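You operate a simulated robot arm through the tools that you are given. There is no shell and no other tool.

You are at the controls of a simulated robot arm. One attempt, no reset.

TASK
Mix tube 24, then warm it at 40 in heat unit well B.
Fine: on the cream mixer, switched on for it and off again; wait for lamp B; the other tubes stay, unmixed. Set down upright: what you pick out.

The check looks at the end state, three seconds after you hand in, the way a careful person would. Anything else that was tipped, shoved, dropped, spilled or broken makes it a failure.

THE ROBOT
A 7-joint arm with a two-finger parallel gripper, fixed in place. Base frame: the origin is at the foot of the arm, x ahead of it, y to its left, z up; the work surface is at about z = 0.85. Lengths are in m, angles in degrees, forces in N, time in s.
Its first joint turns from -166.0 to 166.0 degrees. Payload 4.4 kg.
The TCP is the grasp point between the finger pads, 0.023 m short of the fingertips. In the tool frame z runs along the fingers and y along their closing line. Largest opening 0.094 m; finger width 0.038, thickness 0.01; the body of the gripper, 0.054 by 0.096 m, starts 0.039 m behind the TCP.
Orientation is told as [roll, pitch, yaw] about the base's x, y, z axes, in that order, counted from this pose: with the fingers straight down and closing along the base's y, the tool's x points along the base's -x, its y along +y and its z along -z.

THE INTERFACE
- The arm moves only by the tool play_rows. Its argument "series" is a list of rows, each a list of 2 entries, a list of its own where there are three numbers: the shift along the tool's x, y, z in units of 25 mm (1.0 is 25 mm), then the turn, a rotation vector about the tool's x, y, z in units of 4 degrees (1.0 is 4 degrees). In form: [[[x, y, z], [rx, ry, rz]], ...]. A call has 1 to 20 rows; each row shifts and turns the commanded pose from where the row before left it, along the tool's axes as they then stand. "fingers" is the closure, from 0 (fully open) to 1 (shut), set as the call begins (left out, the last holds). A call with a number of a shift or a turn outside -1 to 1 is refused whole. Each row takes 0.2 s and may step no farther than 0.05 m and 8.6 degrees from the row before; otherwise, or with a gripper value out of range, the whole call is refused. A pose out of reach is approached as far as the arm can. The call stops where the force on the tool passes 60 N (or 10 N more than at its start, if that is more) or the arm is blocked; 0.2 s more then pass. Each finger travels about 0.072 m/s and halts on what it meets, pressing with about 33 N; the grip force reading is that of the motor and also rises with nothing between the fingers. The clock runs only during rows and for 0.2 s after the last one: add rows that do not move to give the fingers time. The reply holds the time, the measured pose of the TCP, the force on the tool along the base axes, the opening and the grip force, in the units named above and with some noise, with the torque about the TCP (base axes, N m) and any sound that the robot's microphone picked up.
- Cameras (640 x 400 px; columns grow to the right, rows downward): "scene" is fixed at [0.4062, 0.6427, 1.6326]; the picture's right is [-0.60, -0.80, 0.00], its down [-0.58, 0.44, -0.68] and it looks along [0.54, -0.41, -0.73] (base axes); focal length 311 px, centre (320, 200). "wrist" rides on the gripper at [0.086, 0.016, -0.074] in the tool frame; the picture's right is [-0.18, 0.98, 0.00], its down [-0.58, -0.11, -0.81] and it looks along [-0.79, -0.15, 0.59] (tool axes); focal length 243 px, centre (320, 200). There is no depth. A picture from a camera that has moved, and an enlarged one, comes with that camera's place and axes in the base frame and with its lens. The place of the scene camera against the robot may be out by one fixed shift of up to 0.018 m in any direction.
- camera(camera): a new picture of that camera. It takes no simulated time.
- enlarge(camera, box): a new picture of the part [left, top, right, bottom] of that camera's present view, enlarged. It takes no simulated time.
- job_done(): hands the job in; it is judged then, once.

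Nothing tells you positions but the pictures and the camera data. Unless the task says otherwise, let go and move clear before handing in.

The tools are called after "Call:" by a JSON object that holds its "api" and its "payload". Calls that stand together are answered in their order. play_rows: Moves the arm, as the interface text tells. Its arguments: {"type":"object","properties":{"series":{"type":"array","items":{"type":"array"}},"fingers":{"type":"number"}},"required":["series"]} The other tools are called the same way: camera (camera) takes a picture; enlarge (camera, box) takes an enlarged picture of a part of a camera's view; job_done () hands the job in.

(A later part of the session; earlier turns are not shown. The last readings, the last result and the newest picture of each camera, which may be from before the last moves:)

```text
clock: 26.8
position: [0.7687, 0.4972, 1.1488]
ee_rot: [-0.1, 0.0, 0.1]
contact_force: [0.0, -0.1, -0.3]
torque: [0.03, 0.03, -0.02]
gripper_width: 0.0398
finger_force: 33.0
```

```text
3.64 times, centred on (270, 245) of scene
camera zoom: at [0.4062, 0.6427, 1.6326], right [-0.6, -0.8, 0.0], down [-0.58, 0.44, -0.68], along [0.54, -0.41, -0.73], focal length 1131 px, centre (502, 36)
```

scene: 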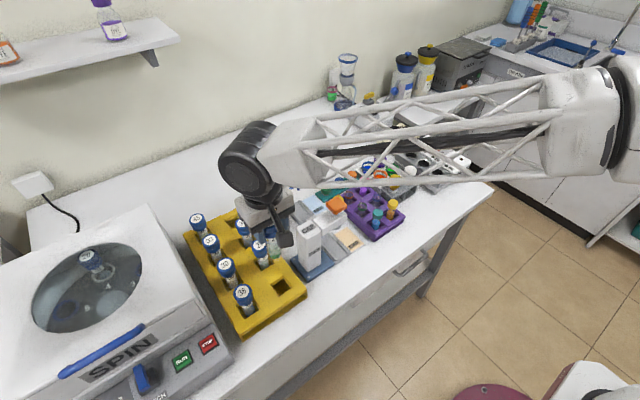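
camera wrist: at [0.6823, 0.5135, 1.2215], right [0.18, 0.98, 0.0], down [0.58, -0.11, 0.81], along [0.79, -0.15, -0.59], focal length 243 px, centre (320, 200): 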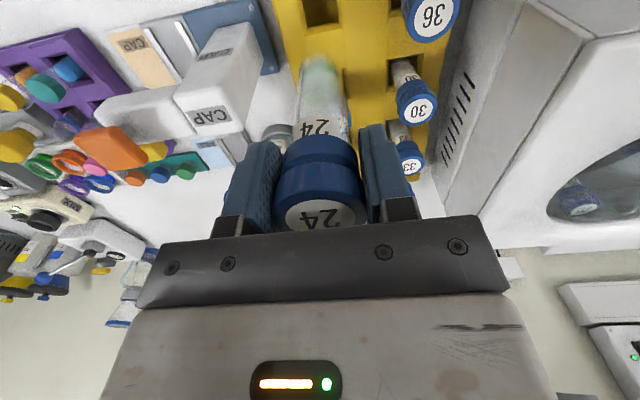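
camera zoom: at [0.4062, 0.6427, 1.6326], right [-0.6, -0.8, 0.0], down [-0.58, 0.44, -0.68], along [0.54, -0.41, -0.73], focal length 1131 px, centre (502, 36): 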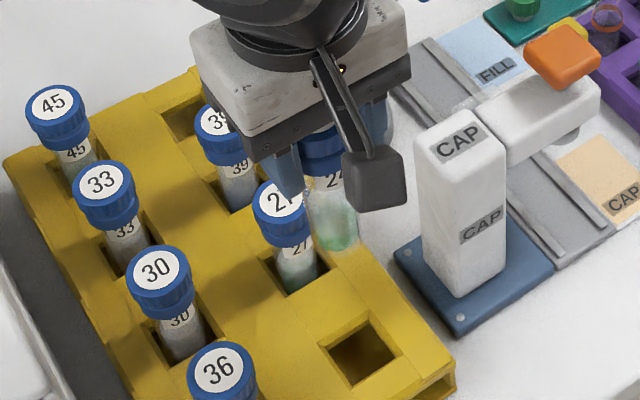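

The tube hangs roughly 0.11 m below the grasp point. I'll carry it high over the bench to above the mixer cup.

Call:
{"api": "play_rows", "payload": {"series": [[[0, 0, -1], [0, 0, 0]], [[0, 0, -1], [0, 0, 0]], [[-0.188, -0.488, 0], [0, 0, 0]], [[-0.376, -0.976, 0], [0, 0, 0]], [[-0.376, -0.976, 0], [0, 0, 0]], [[-0.376, -0.976, 0], [0, 0, 0]], [[-0.376, -0.976, 0], [0, 0, 0]], [[-0.376, -0.976, 0], [0, 0, 0]], [[-0.376, -0.976, 0], [0, 0, 0]], [[-0.376, -0.976, 0], [0, 0, 0]], [[-0.376, -0.976, 0], [0, 0, 0]], [[-0.376, -0.976, 0], [0, 0, 0]], [[-0.376, -0.976, 0], [0, 0, 0]], [[-0.376, -0.976, 0], [0, 0, 0]], [[-0.376, -0.976, 0], [0, 0, 0]], [[-0.376, -0.976, 0], [0, 0, 0]], [[-0.376, -0.976, 0], [0, 0, 0]], [[-0.376, -0.976, 0], [0, 0, 0]]]}}

Call:
{"api": "play_rows", "payload": {"series": [[[-0.376, -0.976, 0], [0, 0, 0]], [[-0.376, -0.976, 0], [0, 0, 0]], [[-0.376, -0.976, 0], [0, 0, 0]], [[-0.376, -0.976, 0], [0, 0, 0]], [[-0.376, -0.976, 0], [0, 0, 0]], [[-0.376, -0.976, 0], [0, 0, 0]], [[-0.376, -0.976, 0], [0, 0, 0]], [[-0.376, -0.976, 0], [0, 0, 0]], [[-0.376, -0.976, 0], [0, 0, 0]], [[-0.376, -0.976, 0], [0, 0, 0]], [[-0.376, -0.976, 0], [0, 0, 0]], [[-0.376, -0.976, 0], [0, 0, 0]], [[-0.188, -0.488, 0], [0, 0, 0]], [[0, 0, 0], [0, 0, 0]]]}}

Call:
{"api": "camera", "payload": {"camera": "wrist"}}

Call:
{"api": "camera", "payload": {"camera": "scene"}}

```text
clock: 30.6
position: [0.9135, 0.1189, 1.1965]
ee_rot: [0.0, 0.0, 0.0]
contact_force: [0.6, 0.0, -1.6]
torque: [-0.02, 0.02, 0.02]
gripper_width: 0.0399
finger_force: 33.2
```

```text
clock: 33.6
position: [1.0318, -0.184, 1.1988]
ee_rot: [0.1, 0.0, -0.1]
contact_force: [-0.1, -0.4, -0.6]
torque: [-0.01, 0.0, 0.0]
gripper_width: 0.0401
finger_force: 32.7
```

```text
taken
camera wrist: at [0.9447, -0.1692, 1.271], right [0.18, 0.98, 0.0], down [0.58, -0.11, 0.81], along [0.79, -0.15, -0.59], focal length 243 px, centre (320, 200)
```

wrist: 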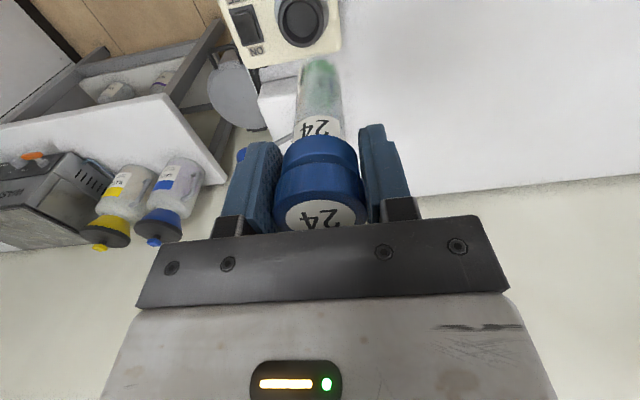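

```text
taken
```

scene: 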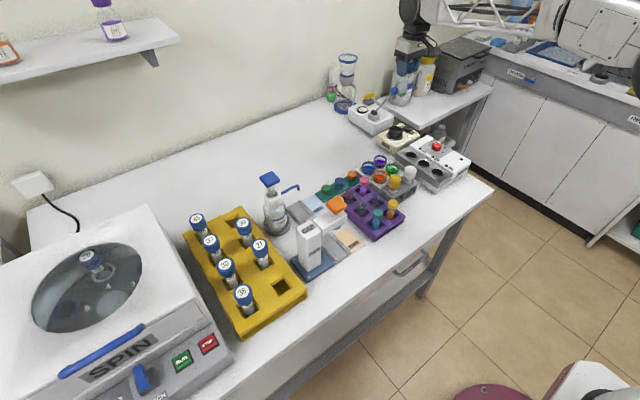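

I'm near the mixer with the tube still gripped. I'll zoom in on the cup to refine its position before going down.

Call:
{"api": "enlarge", "payload": {"camera": "wrist", "box": [220, 0, 360, 90]}}

Call:
{"api": "enlarge", "payload": {"camera": "scene", "box": [360, 60, 440, 160]}}

```text
4.44 times, centred on (290, 45) of wrist
camera zoom: at [0.9447, -0.1692, 1.271], right [0.18, 0.98, 0.0], down [0.58, -0.11, 0.81], along [0.79, -0.15, -0.59], focal length 1078 px, centre (453, 889)
```

zoom: 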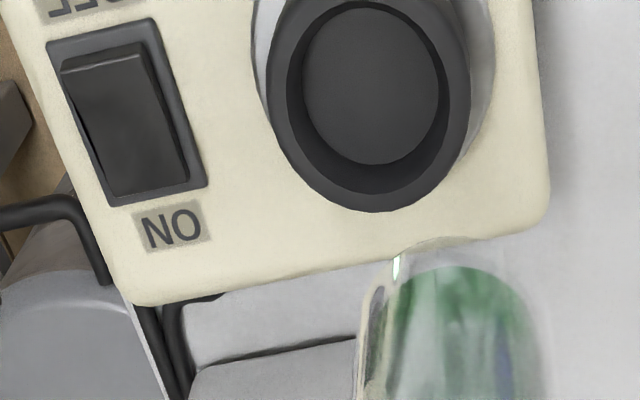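

```text
4.00 times, centred on (400, 110) of scene
camera zoom: at [0.4062, 0.6427, 1.6326], right [-0.6, -0.8, 0.0], down [-0.58, 0.44, -0.68], along [0.54, -0.41, -0.73], focal length 1244 px, centre (0, 560)
```

zoom: 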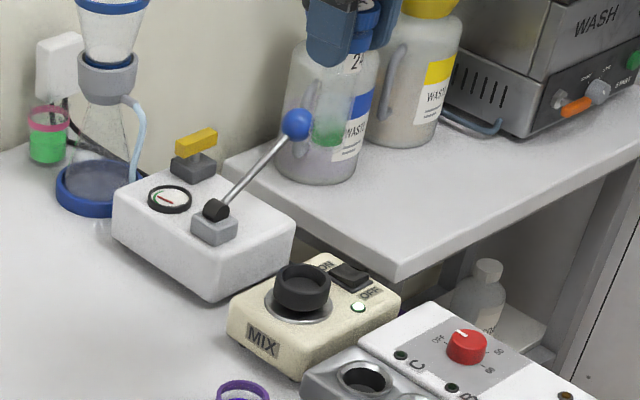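

The three views agree the cup is at (1.042, -0.2105) with its rim at z ≈ 0.937 and about a 0.04 m bore. I'll centre over it and lower until the tube bottom is just above the rim.

Call:
{"api": "play_rows", "payload": {"series": [[[-0.2, -0.53, 0], [0, 0, 0]], [[-0.2, -0.53, 0], [0, 0, 0]], [[0, 0, 0.9], [0, 0, 0]], [[0, 0, 0.9], [0, 0, 0]], [[0, 0, 0.9], [0, 0, 0]], [[0, 0, 0.9], [0, 0, 0]], [[0, 0, 0.9], [0, 0, 0]], [[0, 0, 0.9], [0, 0, 0]], [[0, 0, 0], [0, 0, 0]]]}}

Call:
{"api": "enlarge", "payload": {"camera": "wrist", "box": [220, 0, 420, 240]}}

Call:
{"api": "enlarge", "payload": {"camera": "scene", "box": [370, 80, 440, 160]}}

```text
clock: 35.6
position: [1.0411, -0.2115, 1.062]
ee_rot: [0.0, 0.0, 0.0]
contact_force: [0.4, 0.0, -1.5]
torque: [0.01, -0.03, 0.01]
gripper_width: 0.0399
finger_force: 33.5
```

```text
1.67 times, centred on (320, 120) of wrist
camera zoom: at [0.955, -0.196, 1.1358], right [0.18, 0.98, 0.0], down [0.58, -0.11, 0.81], along [0.79, -0.15, -0.59], focal length 404 px, centre (320, 333)
```

zoom: 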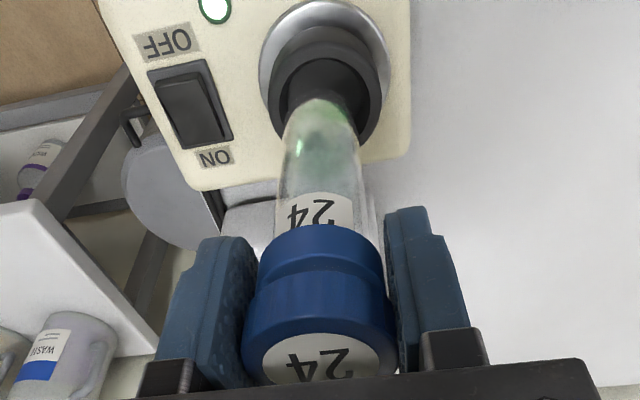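

```text
5.00 times, centred on (405, 120) of scene
camera zoom: at [0.4062, 0.6427, 1.6326], right [-0.6, -0.8, 0.0], down [-0.58, 0.44, -0.68], along [0.54, -0.41, -0.73], focal length 1555 px, centre (-105, 600)
```

zoom: 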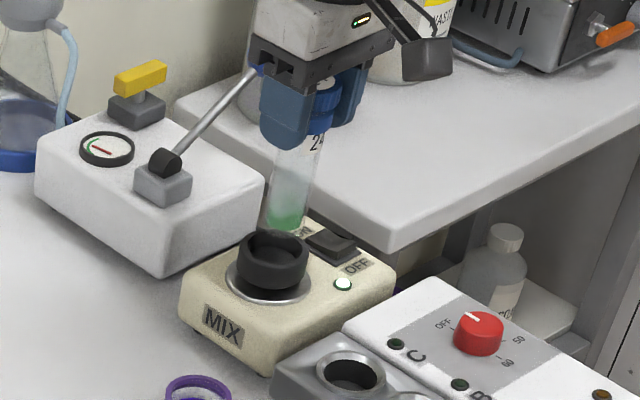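

The tube's bottom sits just above the cup. I'll zoom the fixed camera in to verify lateral alignment before lowering.

Call:
{"api": "enlarge", "payload": {"camera": "scene", "box": [380, 90, 425, 145]}}

Call:
{"api": "enlarge", "payload": {"camera": "wrist", "box": [270, 0, 370, 100]}}

```text
7.27 times, centred on (402, 118) of scene
camera zoom: at [0.4062, 0.6427, 1.6326], right [-0.6, -0.8, 0.0], down [-0.58, 0.44, -0.68], along [0.54, -0.41, -0.73], focal length 2262 px, centre (-280, 800)
```

zoom: 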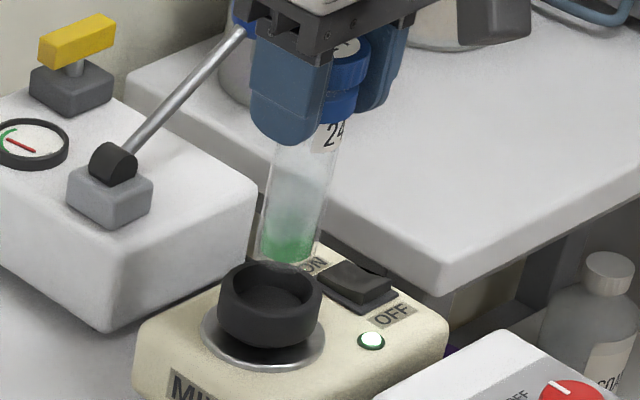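

```text
4.00 times, centred on (320, 50) of wrist
camera zoom: at [0.955, -0.196, 1.1358], right [0.18, 0.98, 0.0], down [0.58, -0.11, 0.81], along [0.79, -0.15, -0.59], focal length 970 px, centre (320, 800)
```

zoom: 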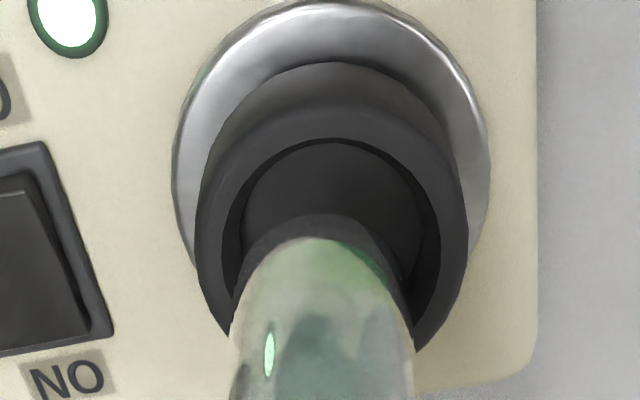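

The tube looks about 3 mm short of the cup centre in x and 1–2 mm off in y, so I'll correct that. Then I'll lower into the cup in small steps.

Call:
{"api": "play_rows", "payload": {"series": [[[-0.13, 0.06, 0], [0, 0, 0]], [[0, 0, 0.16], [0, 0, 0]], [[0, 0, 0.16], [0, 0, 0]], [[0, 0, 0.16], [0, 0, 0]], [[0, 0, 0.16], [0, 0, 0]], [[0, 0, 0.16], [0, 0, 0]], [[0, 0, 0], [0, 0, 0]]]}}

Call:
{"api": "enlarge", "payload": {"camera": "scene", "box": [380, 90, 425, 145]}}

Call:
{"api": "enlarge", "payload": {"camera": "wrist", "box": [270, 0, 370, 100]}}

```text
clock: 37.2
position: [1.0444, -0.2105, 1.0414]
ee_rot: [-0.1, -0.1, 0.0]
contact_force: [-0.7, 0.2, -0.8]
torque: [-0.01, 0.0, -0.03]
gripper_width: 0.04
finger_force: 32.7
```

```text
7.27 times, centred on (402, 118) of scene
camera zoom: at [0.4062, 0.6427, 1.6326], right [-0.6, -0.8, 0.0], down [-0.58, 0.44, -0.68], along [0.54, -0.41, -0.73], focal length 2262 px, centre (-280, 800)
```

zoom: 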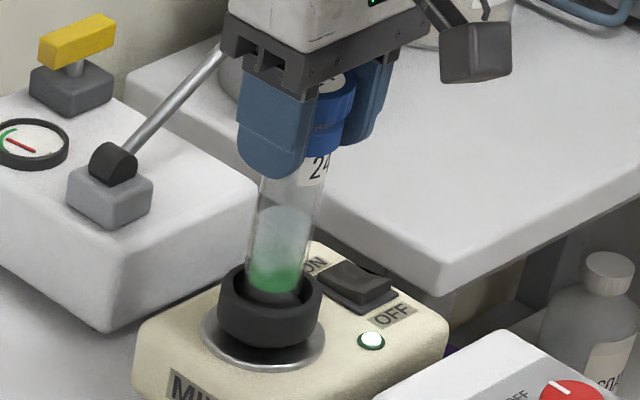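

```text
4.00 times, centred on (320, 50) of wrist
camera zoom: at [0.9583, -0.1948, 1.116], right [0.18, 0.98, 0.0], down [0.58, -0.11, 0.81], along [0.79, -0.15, -0.59], focal length 970 px, centre (320, 800)
```

zoom: 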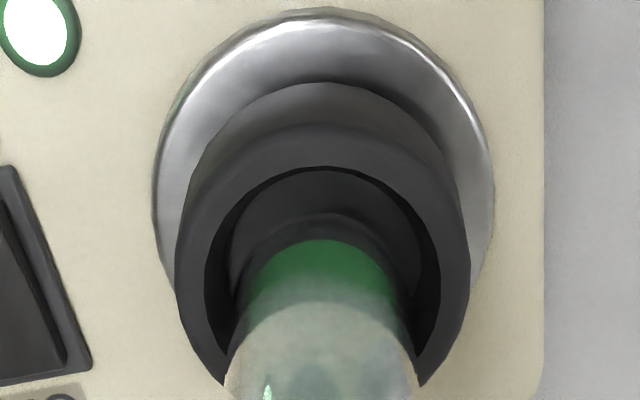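

The tube bottom is inside the cup with clearance all round. I'll keep lowering in small steps until it seats.

Call:
{"api": "play_rows", "payload": {"series": [[[-0.05, 0, 0.1], [0, 0, 0]], [[0, 0, 0.1], [0, 0, 0]], [[0, 0, 0.1], [0, 0, 0]], [[0, 0, 0], [0, 0, 0]]]}}

Call:
{"api": "enlarge", "payload": {"camera": "scene", "box": [380, 90, 425, 145]}}

```text
clock: 38.2
position: [1.0464, -0.2115, 1.0355]
ee_rot: [-0.1, 0.0, 0.1]
contact_force: [-0.7, -0.1, 0.9]
torque: [-0.05, 0.09, -0.02]
gripper_width: 0.04
finger_force: 33.1
```

```text
7.27 times, centred on (402, 118) of scene
camera zoom: at [0.4062, 0.6427, 1.6326], right [-0.6, -0.8, 0.0], down [-0.58, 0.44, -0.68], along [0.54, -0.41, -0.73], focal length 2262 px, centre (-280, 800)
```

zoom: 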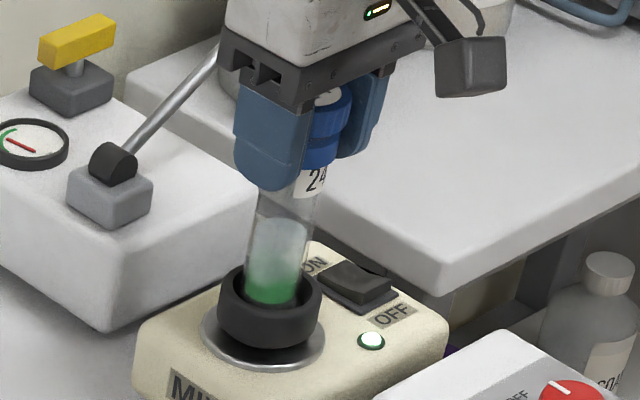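

The force reading is just starting to rise. I'll go down a few more millimetres gently.

Call:
{"api": "play_rows", "payload": {"series": [[[0, 0, 0.06], [0, 0, 0]], [[0, 0, 0.06], [0, 0, 0]], [[0, 0, 0], [0, 0, 0]]]}}

```text
clock: 39.0
position: [1.0459, -0.2108, 1.0314]
ee_rot: [0.0, 0.0, -0.1]
contact_force: [-0.8, -0.3, 0.0]
torque: [-0.05, 0.06, 0.01]
gripper_width: 0.0404
finger_force: 32.8
```

Call:
{"api": "play_rows", "payload": {"series": [[[0, 0, 0.06], [0, 0, 0]], [[0, 0, 0.06], [0, 0, 0]], [[0, 0, 0.06], [0, 0, 0]], [[0, 0, 0], [0, 0, 0]]]}}

Call:
{"api": "enlarge", "payload": {"camera": "scene", "box": [380, 90, 425, 145]}}

Call:
{"api": "enlarge", "payload": {"camera": "wrist", "box": [250, 0, 390, 240]}}

```text
clock: 40.0
position: [1.0461, -0.2089, 1.0295]
ee_rot: [0.0, -0.1, -0.1]
contact_force: [-6.0, -0.9, 12.2]
torque: [-0.11, 0.57, -0.02]
gripper_width: 0.0397
finger_force: 33.3
```

```text
7.27 times, centred on (402, 118) of scene
camera zoom: at [0.4062, 0.6427, 1.6326], right [-0.6, -0.8, 0.0], down [-0.58, 0.44, -0.68], along [0.54, -0.41, -0.73], focal length 2262 px, centre (-280, 800)
```

zoom: 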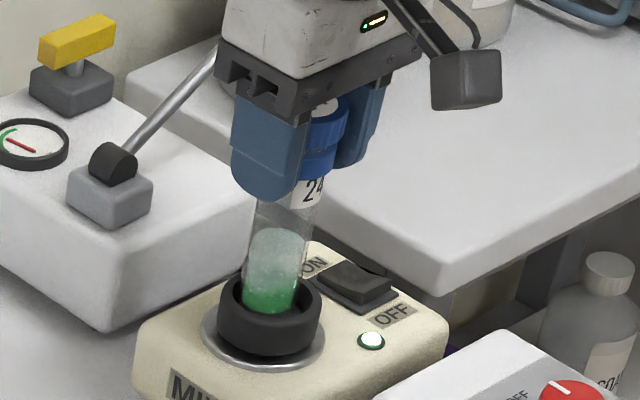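

```text
1.67 times, centred on (320, 120) of wrist
camera zoom: at [0.9592, -0.1945, 1.1022], right [0.18, 0.98, 0.0], down [0.58, -0.11, 0.81], along [0.79, -0.15, -0.59], focal length 404 px, centre (320, 333)
```

zoom: 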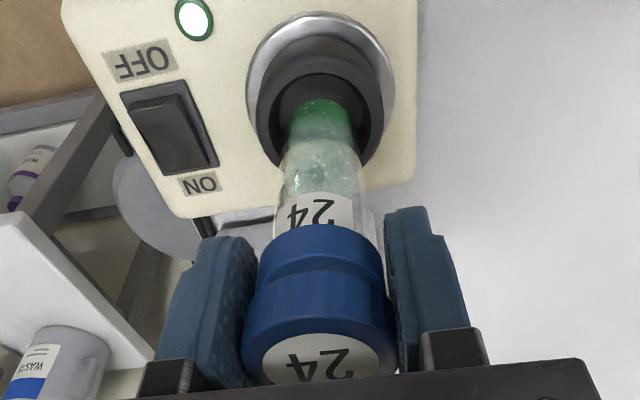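

The tube is seated with about 12 N of contact, and the liquid is already looking stirred. I'll hold it there for several seconds.

Call:
{"api": "play_rows", "payload": {"series": [[[0, 0, 0], [0, 0, 0]], [[0, 0, 0], [0, 0, 0]], [[0, 0, 0], [0, 0, 0]], [[0, 0, 0], [0, 0, 0]], [[0, 0, 0], [0, 0, 0]], [[0, 0, 0], [0, 0, 0]], [[0, 0, 0], [0, 0, 0]], [[0, 0, 0], [0, 0, 0]], [[0, 0, 0], [0, 0, 0]], [[0, 0, 0], [0, 0, 0]], [[0, 0, 0], [0, 0, 0]], [[0, 0, 0], [0, 0, 0]], [[0, 0, 0], [0, 0, 0]], [[0, 0, 0], [0, 0, 0]], [[0, 0, 0], [0, 0, 0]]]}}

Call:
{"api": "enlarge", "payload": {"camera": "scene", "box": [380, 90, 425, 145]}}

Call:
{"api": "enlarge", "payload": {"camera": "wrist", "box": [280, 40, 360, 150]}}

```text
clock: 43.2
position: [1.0454, -0.2105, 1.0281]
ee_rot: [0.1, 0.0, 0.0]
contact_force: [-0.3, 1.1, 18.6]
torque: [0.1, -0.03, 0.03]
gripper_width: 0.0401
finger_force: 33.2
```

```text
7.27 times, centred on (402, 118) of scene
camera zoom: at [0.4062, 0.6427, 1.6326], right [-0.6, -0.8, 0.0], down [-0.58, 0.44, -0.68], along [0.54, -0.41, -0.73], focal length 2262 px, centre (-280, 800)
```

zoom: 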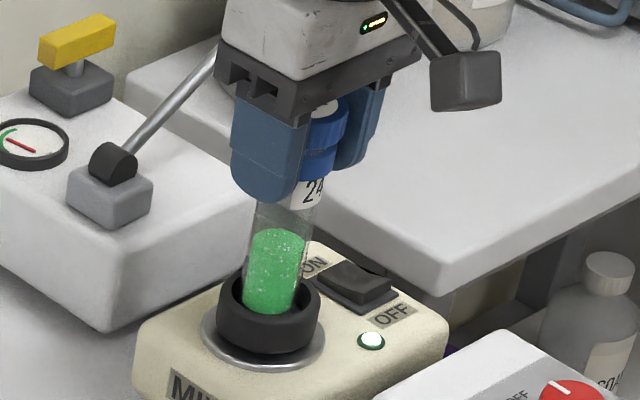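

```text
3.64 times, centred on (320, 95) of wrist
camera zoom: at [0.9591, -0.1944, 1.1015], right [0.18, 0.98, 0.0], down [0.58, -0.11, 0.81], along [0.79, -0.15, -0.59], focal length 882 px, centre (320, 582)
```

zoom: 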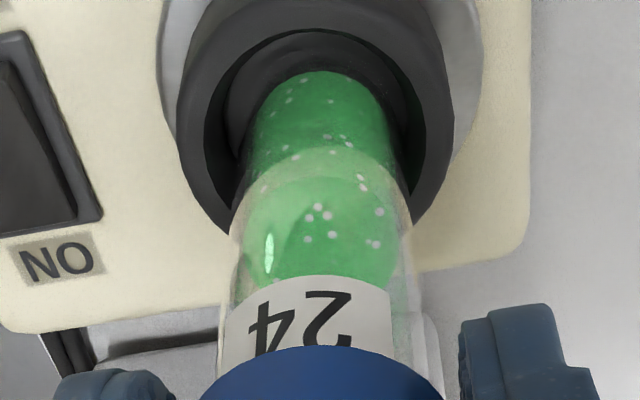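

The liquid is now a uniform green, so the mixing has worked. I'll hold two more seconds, then lift straight out of the cup.

Call:
{"api": "play_rows", "payload": {"series": [[[0, 0, 0], [0, 0, 0]], [[0, 0, 0], [0, 0, 0]], [[0, 0, 0], [0, 0, 0]], [[0, 0, 0], [0, 0, 0]], [[0, 0, 0], [0, 0, 0]], [[0, 0, 0], [0, 0, 0]], [[0, 0, 0], [0, 0, 0]], [[0, 0, 0], [0, 0, 0]], [[0, 0, 0], [0, 0, 0]], [[0, 0, 0], [0, 0, 0]], [[0, 0, -0.4], [0, 0, 0]], [[0, 0, -0.6], [0, 0, 0]], [[0, 0, -0.8], [0, 0, 0]], [[0, 0, -0.8], [0, 0, 0]], [[0, 0, -0.8], [0, 0, 0]], [[0, 0, -0.8], [0, 0, 0]], [[0, 0, -0.8], [0, 0, 0]], [[0, 0, 0], [0, 0, 0]]]}}

Call:
{"api": "camera", "payload": {"camera": "wrist"}}

Call:
{"api": "enlarge", "payload": {"camera": "scene", "box": [360, 60, 480, 190]}}

```text
clock: 47.0
position: [1.0464, -0.2099, 1.1527]
ee_rot: [0.0, 0.1, 0.0]
contact_force: [0.5, 0.9, -1.3]
torque: [-0.04, 0.01, -0.06]
gripper_width: 0.0399
finger_force: 32.9
```

```text
taken
camera wrist: at [0.9591, -0.1945, 1.2269], right [0.18, 0.98, 0.0], down [0.58, -0.11, 0.81], along [0.79, -0.15, -0.59], focal length 243 px, centre (320, 200)
```

wrist: 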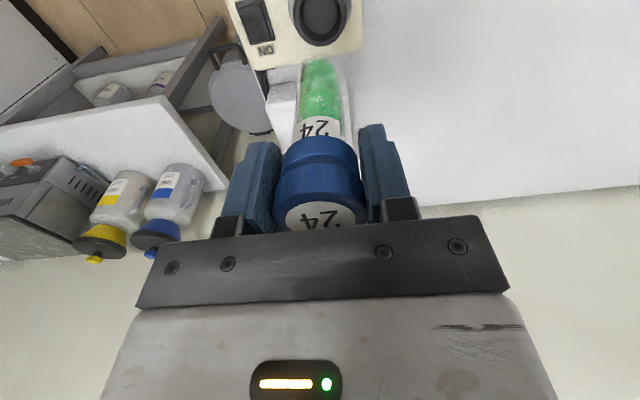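

```text
3.08 times, centred on (420, 125) of scene
camera zoom: at [0.4062, 0.6427, 1.6326], right [-0.6, -0.8, 0.0], down [-0.58, 0.44, -0.68], along [0.54, -0.41, -0.73], focal length 957 px, centre (12, 431)
```

zoom: 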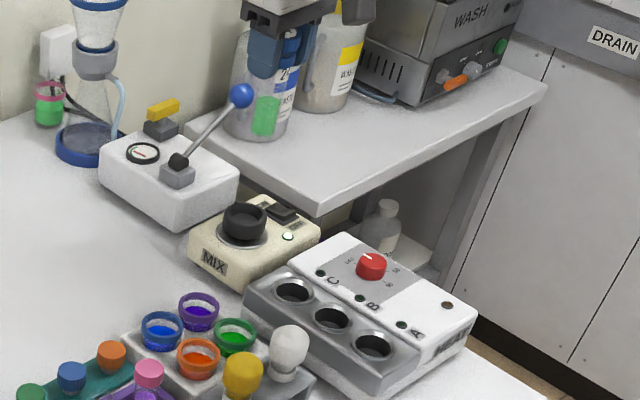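

Tube 24 is mixed and held securely, and heat well B triangulates to about (0.859, -0.166) with its rim at z ≈ 0.913. I'll move over it and lower to just above the rim.

Call:
{"api": "play_rows", "payload": {"series": [[[0.932, 0.2195, 0], [0, 0, 0]], [[0.932, 0.2195, 0], [0, 0, 0]], [[0.932, 0.2195, 0], [0, 0, 0]], [[0.932, 0.2195, 0], [0, 0, 0]], [[0.932, 0.2195, 0], [0, 0, 0]], [[0.932, 0.2195, 0], [0, 0, 0]], [[0.932, 0.2195, 0], [0, 0, 0]], [[0.932, 0.2195, 0], [0, 0, 0]], [[0, 0, 0.9], [0, 0, 0]], [[0, 0, 0.9], [0, 0, 0]], [[0, 0, 0.9], [0, 0, 0]], [[0, 0, 0.9], [0, 0, 0]], [[0, 0, 0.8], [0, 0, 0]], [[0, 0, 0], [0, 0, 0]]]}}

Call:
{"api": "enlarge", "payload": {"camera": "wrist", "box": [220, 0, 420, 160]}}

Call:
{"api": "enlarge", "payload": {"camera": "scene", "box": [380, 110, 460, 190]}}

Call:
{"api": "camera", "payload": {"camera": "scene"}}

```text
clock: 50.0
position: [0.8594, -0.1665, 1.0428]
ee_rot: [0.0, 0.0, 0.0]
contact_force: [-0.1, -0.1, 0.2]
torque: [0.0, 0.0, 0.0]
gripper_width: 0.0401
finger_force: 33.1
```

```text
2.50 times, centred on (320, 80) of wrist
camera zoom: at [0.7728, -0.1504, 1.1158], right [0.18, 0.98, 0.0], down [0.58, -0.11, 0.81], along [0.79, -0.15, -0.59], focal length 606 px, centre (320, 500)
```

zoom: 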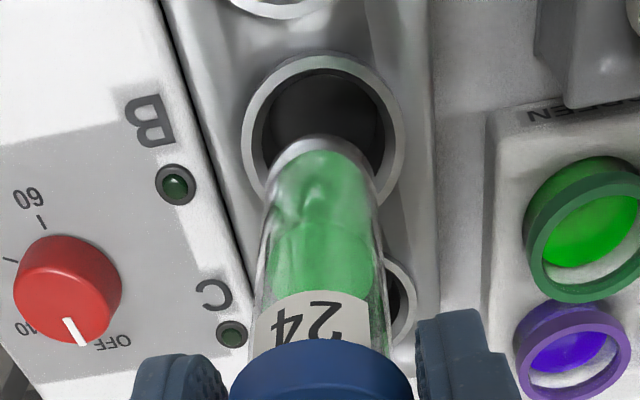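

```text
5.00 times, centred on (420, 150) of scene
camera zoom: at [0.4062, 0.6427, 1.6326], right [-0.6, -0.8, 0.0], down [-0.58, 0.44, -0.68], along [0.54, -0.41, -0.73], focal length 1555 px, centre (-180, 450)
```

zoom: 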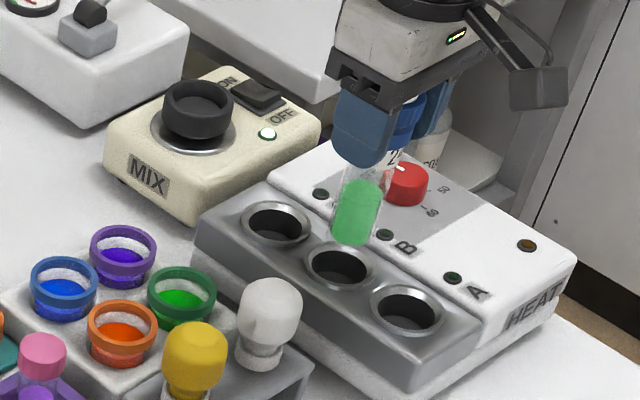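

```text
taken
```

scene: 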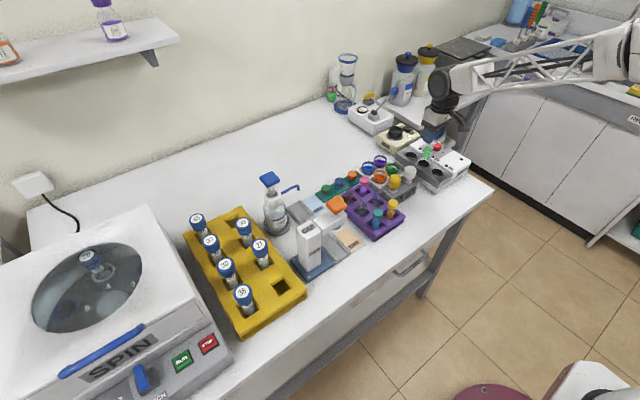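

The wrist view shows y is well aligned with well B. I'll zoom the fixed camera to check x.

Call:
{"api": "enlarge", "payload": {"camera": "scene", "box": [400, 125, 450, 175]}}

```text
8.00 times, centred on (425, 150) of scene
camera zoom: at [0.4062, 0.6427, 1.6326], right [-0.6, -0.8, 0.0], down [-0.58, 0.44, -0.68], along [0.54, -0.41, -0.73], focal length 2488 px, centre (-520, 600)
```

zoom: 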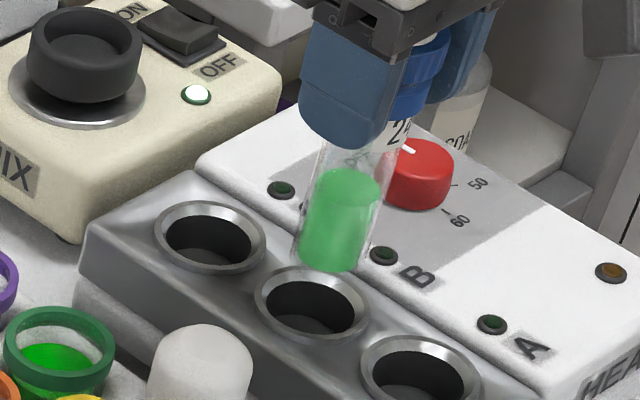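

The tube axis projects to within 1 mm of the centre of well B. I'll lower into the well in small steps.

Call:
{"api": "play_rows", "payload": {"series": [[[-0.04, 0.02, 0.2], [0, 0, 0]], [[0, 0, 0.2], [0, 0, 0]], [[0, 0, 0.2], [0, 0, 0]], [[0, 0, 0.2], [0, 0, 0]], [[0, 0, 0.2], [0, 0, 0]], [[0, 0, 0.2], [0, 0, 0]], [[0, 0, 0.2], [0, 0, 0]], [[0, 0, 0.2], [0, 0, 0]], [[0, 0, 0], [0, 0, 0]]]}}

Call:
{"api": "enlarge", "payload": {"camera": "wrist", "box": [220, 0, 420, 160]}}

Call:
{"api": "enlarge", "payload": {"camera": "scene", "box": [400, 125, 450, 175]}}

```text
clock: 52.0
position: [0.8608, -0.1666, 1.0033]
ee_rot: [-0.1, 0.0, -0.1]
contact_force: [-7.2, 0.1, 2.3]
torque: [0.0, 0.77, 0.02]
gripper_width: 0.0403
finger_force: 32.6
```

```text
2.50 times, centred on (320, 80) of wrist
camera zoom: at [0.7735, -0.15, 1.0761], right [0.18, 0.98, 0.0], down [0.58, -0.11, 0.81], along [0.79, -0.15, -0.59], focal length 606 px, centre (320, 500)
```

zoom: 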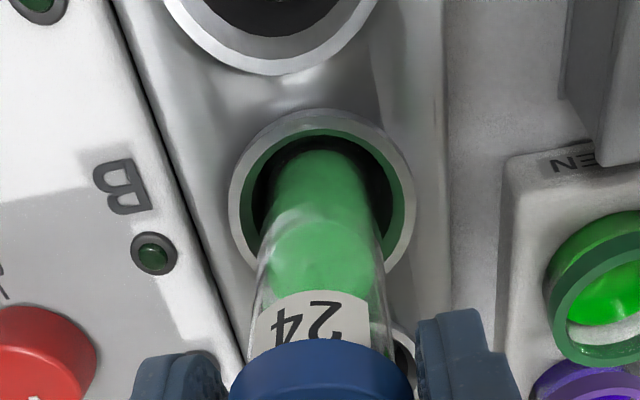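

```text
8.00 times, centred on (425, 150) of scene
camera zoom: at [0.4062, 0.6427, 1.6326], right [-0.6, -0.8, 0.0], down [-0.58, 0.44, -0.68], along [0.54, -0.41, -0.73], focal length 2488 px, centre (-520, 600)
```

zoom: 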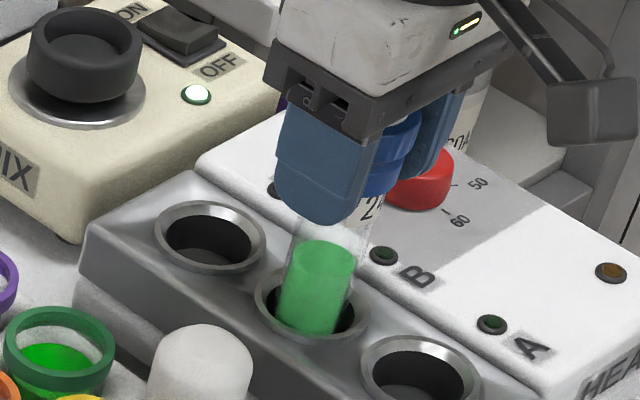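

The force shows the tube bottom touching the far (+x) side of the well. I'll back off a few millimetres in x and re-check.

Call:
{"api": "play_rows", "payload": {"series": [[[0.06, 0, 0], [0, 0, 0]], [[0.06, 0, 0], [0, 0, 0]], [[0, 0, 0], [0, 0, 0]]]}}

```text
clock: 52.8
position: [0.8576, -0.1661, 1.0017]
ee_rot: [-0.1, 0.0, -0.1]
contact_force: [5.7, 0.8, -0.7]
torque: [0.08, -0.5, 0.01]
gripper_width: 0.04
finger_force: 33.6
```

Now the opposite side touches, so the bore is snug and its centre is near x = 0.859. I'll set that and continue down gently.

Call:
{"api": "play_rows", "payload": {"series": [[[-0.055, 0, 0], [0, 0, 0]], [[0, 0, 0], [0, 0, 0]]]}}

Call:
{"api": "enlarge", "payload": {"camera": "wrist", "box": [220, 0, 420, 160]}}

Call:
{"api": "enlarge", "payload": {"camera": "scene", "box": [410, 125, 450, 165]}}

```text
clock: 53.4
position: [0.859, -0.1666, 1.0026]
ee_rot: [0.1, 0.0, 0.0]
contact_force: [0.0, 0.9, -0.7]
torque: [-0.01, 0.0, 0.01]
gripper_width: 0.04
finger_force: 33.3
```

```text
2.50 times, centred on (320, 80) of wrist
camera zoom: at [0.7722, -0.1502, 1.0763], right [0.18, 0.98, 0.0], down [0.58, -0.11, 0.81], along [0.79, -0.15, -0.59], focal length 606 px, centre (320, 500)
```

zoom: 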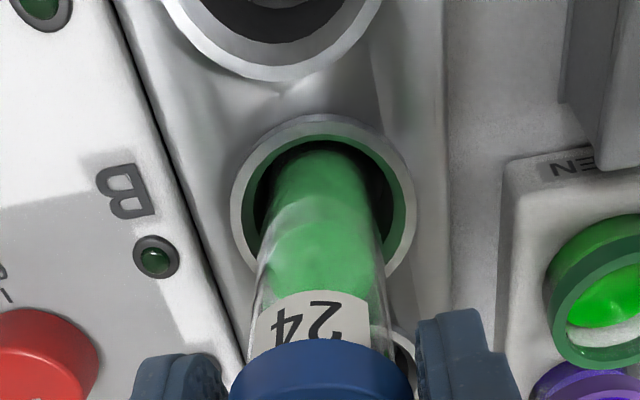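

```text
10.00 times, centred on (430, 145) of scene
camera zoom: at [0.4062, 0.6427, 1.6326], right [-0.6, -0.8, 0.0], down [-0.58, 0.44, -0.68], along [0.54, -0.41, -0.73], focal length 3110 px, centre (-780, 750)
```

zoom: 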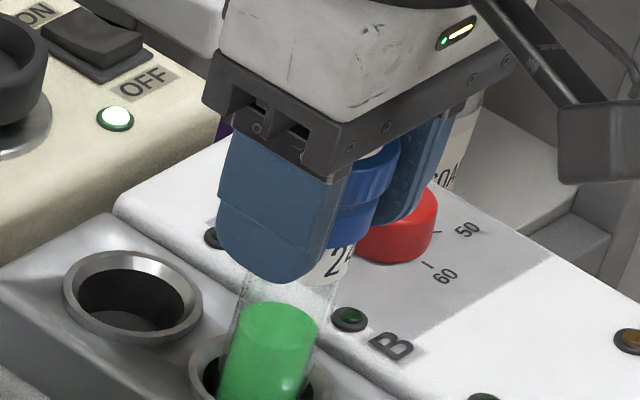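

The tube is now free in the bore with no side load. I'll continue down in 3 mm steps.

Call:
{"api": "play_rows", "payload": {"series": [[[0, 0, 0.12], [0, 0, 0]], [[0, 0, 0.12], [0, 0, 0]], [[0, 0, 0.12], [0, 0, 0]], [[0, 0, 0], [0, 0, 0]]]}}

```text
clock: 54.4
position: [0.8597, -0.1652, 0.9929]
ee_rot: [0.1, -0.1, 0.0]
contact_force: [1.7, 2.3, 22.4]
torque: [0.15, -0.13, 0.01]
gripper_width: 0.0398
finger_force: 32.7
```

A 22 N upward force means the tube has met something, either the well floor or a ledge. I'll look before releasing.

Call:
{"api": "enlarge", "payload": {"camera": "wrist", "box": [220, 0, 420, 160]}}

Call:
{"api": "enlarge", "payload": {"camera": "scene", "box": [400, 125, 450, 175]}}

```text
2.50 times, centred on (320, 80) of wrist
camera zoom: at [0.7726, -0.1502, 1.0682], right [0.18, 0.98, 0.0], down [0.58, -0.11, 0.81], along [0.79, -0.15, -0.59], focal length 606 px, centre (320, 500)
```

zoom: 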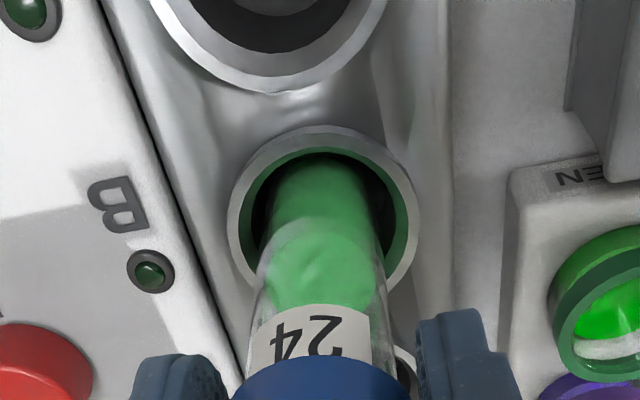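

```text
8.00 times, centred on (425, 150) of scene
camera zoom: at [0.4062, 0.6427, 1.6326], right [-0.6, -0.8, 0.0], down [-0.58, 0.44, -0.68], along [0.54, -0.41, -0.73], focal length 2488 px, centre (-520, 600)
```

zoom: 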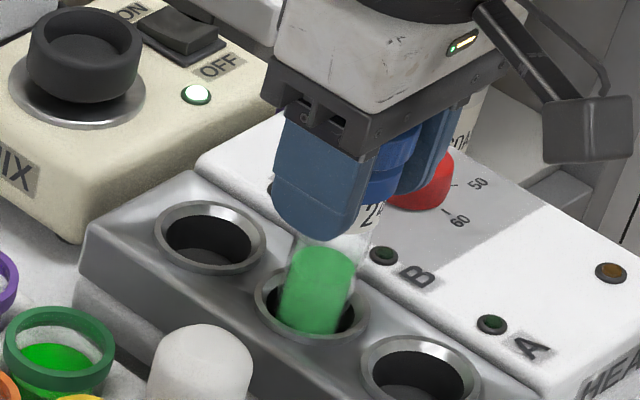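

The well is only about 0.02 m deep, so the tube is resting on its floor. I'll relax the downward push and then open the fingers part-way.

Call:
{"api": "play_rows", "payload": {"series": [[[0, 0, -0.12], [0, 0, 0]], [[0, 0, 0], [0, 0, 0]]]}}

```text
clock: 55.0
position: [0.8583, -0.1664, 0.9953]
ee_rot: [0.0, 0.0, 0.0]
contact_force: [-0.7, -0.3, -0.9]
torque: [-0.01, 0.02, -0.01]
gripper_width: 0.0401
finger_force: 32.7
```

Call:
{"api": "play_rows", "payload": {"series": [[[0, 0, 0.05], [0, 0, 0]], [[0, 0, 0], [0, 0, 0]]]}}

```text
clock: 55.6
position: [0.8586, -0.1652, 0.9944]
ee_rot: [0.1, 0.1, -0.1]
contact_force: [-0.4, -0.3, -0.3]
torque: [-0.01, -0.02, -0.04]
gripper_width: 0.0401
finger_force: 33.1
```

The tube rests upright within about a millimetre of the well floor, with no side load. I'll release it now.

Call:
{"api": "play_rows", "payload": {"series": [[[0, 0, 0], [0, 0, 0]], [[0, 0, 0], [0, 0, 0]], [[0, 0, 0], [0, 0, 0]]], "fingers": 0.3}}

Call:
{"api": "camera", "payload": {"camera": "wrist"}}

Call:
{"api": "enlarge", "payload": {"camera": "scene", "box": [390, 110, 470, 190]}}

```text
clock: 56.4
position: [0.8588, -0.1654, 0.995]
ee_rot: [0.0, 0.0, 0.0]
contact_force: [0.1, 0.3, -0.4]
torque: [-0.03, 0.04, -0.02]
gripper_width: 0.0654
finger_force: 0.0
```

```text
taken
camera wrist: at [0.7722, -0.15, 1.069], right [0.18, 0.98, 0.0], down [0.58, -0.11, 0.81], along [0.79, -0.15, -0.59], focal length 243 px, centre (320, 200)
```

wrist: 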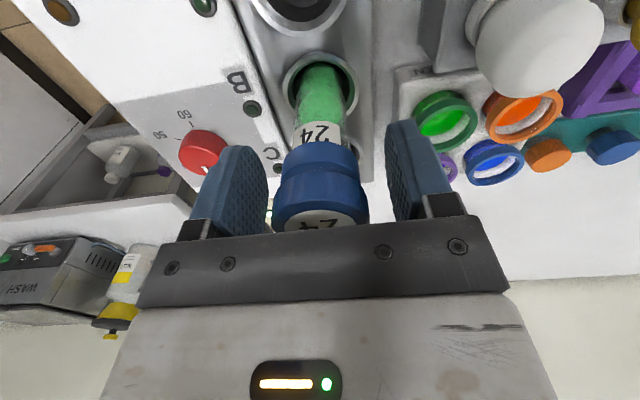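

```text
5.00 times, centred on (430, 150) of scene
camera zoom: at [0.4062, 0.6427, 1.6326], right [-0.6, -0.8, 0.0], down [-0.58, 0.44, -0.68], along [0.54, -0.41, -0.73], focal length 1555 px, centre (-230, 450)
```

zoom: 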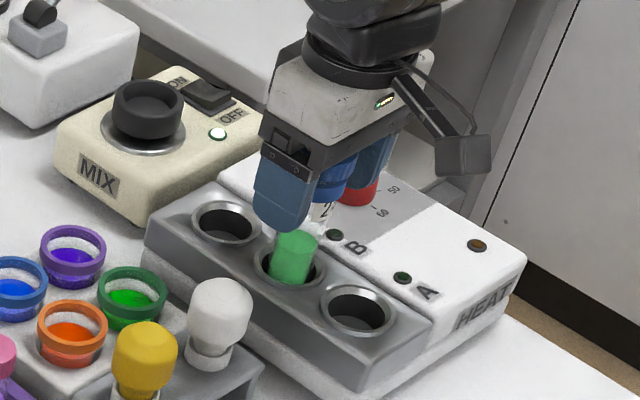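

The tube stands on its own in well B. I'll rise straight up and check that it stays upright.

Call:
{"api": "play_rows", "payload": {"series": [[[0, 0, -0.3], [0, 0, 0]], [[0, 0, -0.5], [0, 0, 0]], [[0, 0, -0.7], [0, 0, 0]], [[0, 0, -0.8], [0, 0, 0]], [[0, 0, -0.8], [0, 0, 0]], [[0, 0, -0.8], [0, 0, 0]], [[0, 0, -0.8], [0, 0, 0]], [[0, 0, -0.8], [0, 0, 0]], [[0, 0, 0], [0, 0, 0]]]}}

Call:
{"api": "camera", "payload": {"camera": "wrist"}}

Call:
{"api": "enlarge", "payload": {"camera": "scene", "box": [390, 110, 470, 190]}}

```text
clock: 58.4
position: [0.8592, -0.1662, 1.1339]
ee_rot: [-0.1, 0.0, 0.0]
contact_force: [0.8, -0.3, 0.2]
torque: [0.01, -0.02, -0.03]
gripper_width: 0.0658
finger_force: 0.1
```

```text
taken
camera wrist: at [0.7725, -0.1501, 1.2063], right [0.18, 0.98, 0.0], down [0.58, -0.11, 0.81], along [0.79, -0.15, -0.59], focal length 243 px, centre (320, 200)
```

wrist: 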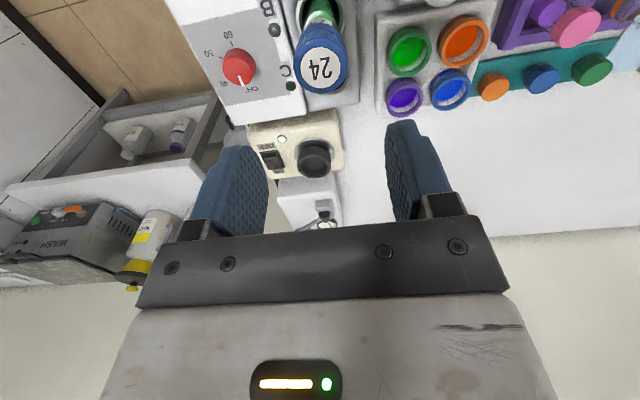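

```text
5.00 times, centred on (430, 150) of scene
camera zoom: at [0.4062, 0.6427, 1.6326], right [-0.6, -0.8, 0.0], down [-0.58, 0.44, -0.68], along [0.54, -0.41, -0.73], focal length 1555 px, centre (-230, 450)
```

zoom: 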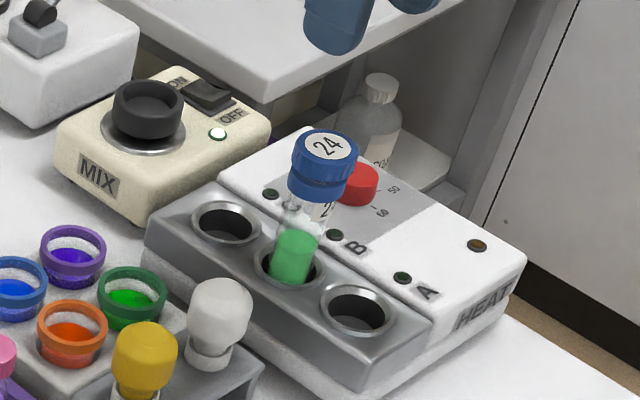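

Tube 24 stands upright in well B. Next I'll switch the mixer off by closing the fingers and moving above the OFF end of the rocker, near (1.032, -0.281).

Call:
{"api": "play_rows", "payload": {"series": [[[-0.989, -0.657, 0], [0, 0, 0]], [[-0.989, -0.657, 0], [0, 0, 0]], [[-0.989, -0.657, 0], [0, 0, 0]], [[-0.989, -0.657, 0], [0, 0, 0]], [[-0.989, -0.657, 0], [0, 0, 0]], [[-0.989, -0.657, 0], [0, 0, 0]], [[-0.989, -0.657, 0], [0, 0, 0]], [[0, 0, 0.9], [0, 0, 0]], [[0, 0, 0.9], [0, 0, 0]], [[0, 0, 0.9], [0, 0, 0]], [[0, 0, 0.9], [0, 0, 0]], [[0, 0, 0.9], [0, 0, 0]], [[0, 0, 0.9], [0, 0, 0]], [[0, 0, 0.9], [0, 0, 0]], [[0, 0, 0], [0, 0, 0]]], "fingers": 1}}

Call:
{"api": "enlarge", "payload": {"camera": "scene", "box": [385, 95, 435, 145]}}

Call:
{"api": "enlarge", "payload": {"camera": "wrist", "box": [240, 0, 440, 160]}}

```text
clock: 61.6
position: [1.0325, -0.2805, 0.9756]
ee_rot: [0.0, 0.0, 0.0]
contact_force: [-0.2, 0.6, -0.1]
torque: [0.01, -0.01, 0.01]
gripper_width: 0.0
finger_force: 32.5
```

```text
8.00 times, centred on (410, 120) of scene
camera zoom: at [0.4062, 0.6427, 1.6326], right [-0.6, -0.8, 0.0], down [-0.58, 0.44, -0.68], along [0.54, -0.41, -0.73], focal length 2488 px, centre (-400, 840)
```

zoom: 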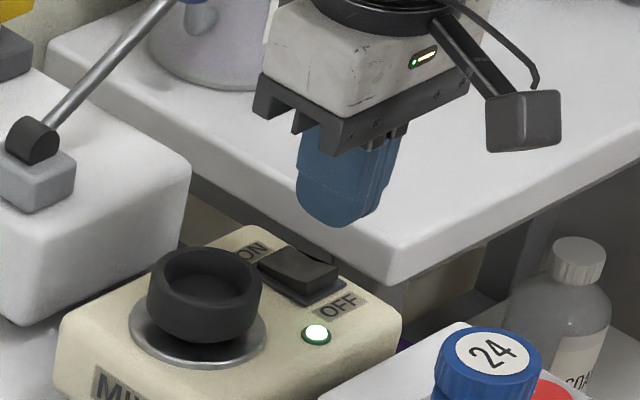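

```text
2.50 times, centred on (340, 80) of wrist
camera zoom: at [0.9451, -0.2653, 1.0493], right [0.18, 0.98, 0.0], down [0.58, -0.11, 0.81], along [0.79, -0.15, -0.59], focal length 606 px, centre (270, 500)
```

zoom: 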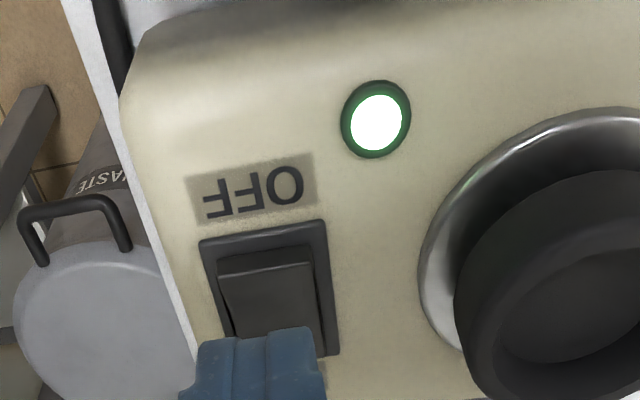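

The fingers are over the OFF half, and the rocker spans x from about 1.024 to 1.064. I'll press down in small steps.

Call:
{"api": "play_rows", "payload": {"series": [[[0, 0, 0.4], [0, 0, 0]], [[0, 0, 0.4], [0, 0, 0]], [[0, 0, 0.3], [0, 0, 0]], [[0, 0, 0.1], [0, 0, 0]], [[0, 0, 0.1], [0, 0, 0]], [[0, 0, 0.1], [0, 0, 0]], [[0, 0, 0], [0, 0, 0]]]}}

Call:
{"api": "enlarge", "payload": {"camera": "scene", "box": [385, 95, 435, 145]}}

```text
clock: 63.2
position: [1.0331, -0.2809, 0.9405]
ee_rot: [-0.1, 0.0, 0.0]
contact_force: [-0.1, -0.8, 0.8]
torque: [-0.02, 0.02, 0.01]
gripper_width: 0.0
finger_force: 32.8
```

```text
8.00 times, centred on (410, 120) of scene
camera zoom: at [0.4062, 0.6427, 1.6326], right [-0.6, -0.8, 0.0], down [-0.58, 0.44, -0.68], along [0.54, -0.41, -0.73], focal length 2488 px, centre (-400, 840)
```

zoom: 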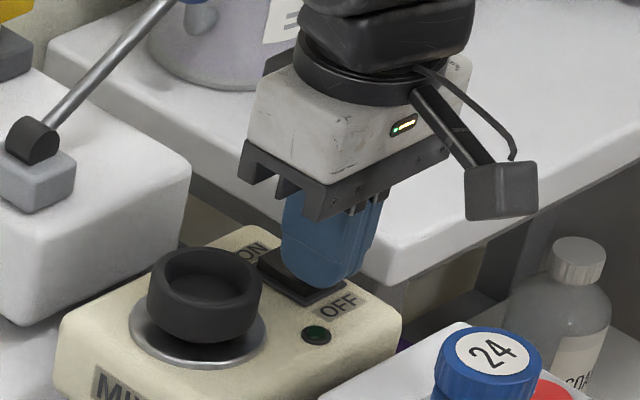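

The mixer lamp has gone out. I'll lift off and confirm it stays off.

Call:
{"api": "play_rows", "payload": {"series": [[[0, 0, -0.4], [0, 0, 0]], [[0, 0, -0.9], [0, 0, 0]], [[0, 0, -0.9], [0, 0, 0]], [[0, 0, -0.9], [0, 0, 0]], [[0, 0, -0.9], [0, 0, 0]], [[0, 0, -0.9], [0, 0, 0]], [[0, 0, -0.9], [0, 0, 0]], [[0, 0, 0], [0, 0, 0]]]}}

Call:
{"api": "enlarge", "payload": {"camera": "scene", "box": [370, 110, 470, 190]}}

Call:
{"api": "camera", "payload": {"camera": "wrist"}}

```text
clock: 65.0
position: [1.0317, -0.28, 1.0852]
ee_rot: [0.0, 0.2, 0.0]
contact_force: [0.2, -0.2, -0.4]
torque: [-0.03, 0.0, 0.02]
gripper_width: 0.0
finger_force: 33.2
```

```text
5.00 times, centred on (420, 150) of scene
camera zoom: at [0.4062, 0.6427, 1.6326], right [-0.6, -0.8, 0.0], down [-0.58, 0.44, -0.68], along [0.54, -0.41, -0.73], focal length 1555 px, centre (-180, 450)
```

zoom: 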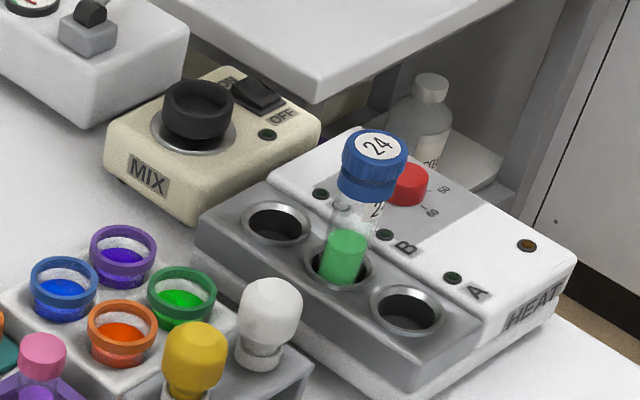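

```text
taken
camera wrist: at [0.9454, -0.265, 1.159], right [0.18, 0.98, 0.0], down [0.58, -0.11, 0.81], along [0.79, -0.15, -0.59], focal length 243 px, centre (320, 200)
```

wrist: 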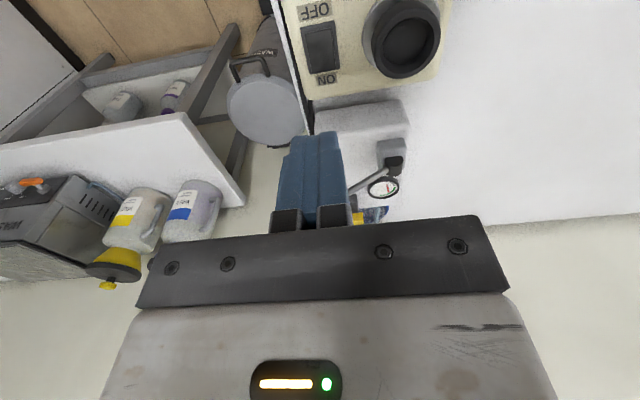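

The mixer is off and hasn't moved, so the dial comes next. From earlier views the dial centre is about (0.884, -0.2625) on a panel at z ≈ 0.92, and 40 is one 60° click clockwise from OFF. I'll get a close view of the dial first.

Call:
{"api": "play_rows", "payload": {"series": [[[0.927, 0.04, -0.14], [0, 0, 0]], [[0.927, 0.04, -0.14], [0, 0, 0]], [[0.927, 0.04, -0.14], [0, 0, 0]], [[0.927, 0.04, -0.14], [0, 0, 0]], [[0.927, 0.04, -0.14], [0, 0, 0]], [[0.927, 0.04, -0.14], [0, 0, 0]], [[0.927, 0.04, -0.14], [0, 0, 0]], [[0.927, 0.04, -0.14], [0, 0, 0]], [[0.927, 0.04, -0.14], [0, 0, 0]], [[0.927, 0.04, -0.14], [0, 0, 0]], [[0, 0, 0], [0, 0, 0]]], "fingers": 0.42}}

Call:
{"api": "camera", "payload": {"camera": "wrist"}}

Call:
{"api": "enlarge", "payload": {"camera": "wrist", "box": [230, 0, 410, 120]}}

```text
clock: 67.4
position: [0.7991, -0.2696, 1.1203]
ee_rot: [0.0, -0.1, 0.0]
contact_force: [-0.2, -0.5, 0.2]
torque: [0.0, 0.02, 0.0]
gripper_width: 0.0545
finger_force: 0.0
```

```text
taken
camera wrist: at [0.7121, -0.2545, 1.1931], right [0.18, 0.98, 0.0], down [0.58, -0.11, 0.81], along [0.79, -0.15, -0.59], focal length 243 px, centre (320, 200)
```

wrist: 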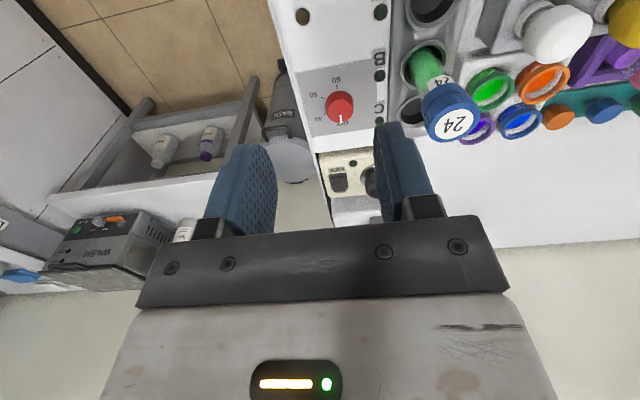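

```text
3.33 times, centred on (320, 60) of wrist
camera zoom: at [0.7121, -0.2545, 1.1931], right [0.18, 0.98, 0.0], down [0.58, -0.11, 0.81], along [0.79, -0.15, -0.59], focal length 809 px, centre (320, 667)
```

zoom: 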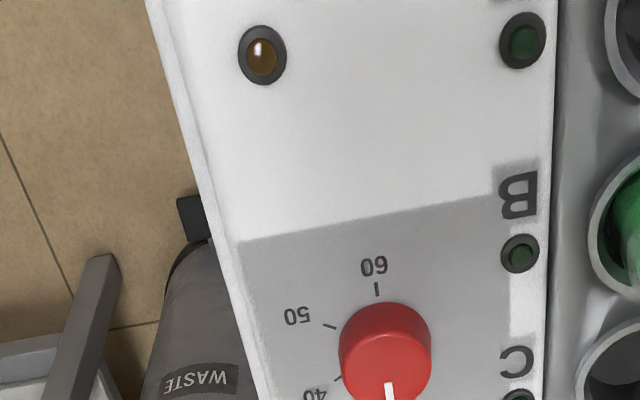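

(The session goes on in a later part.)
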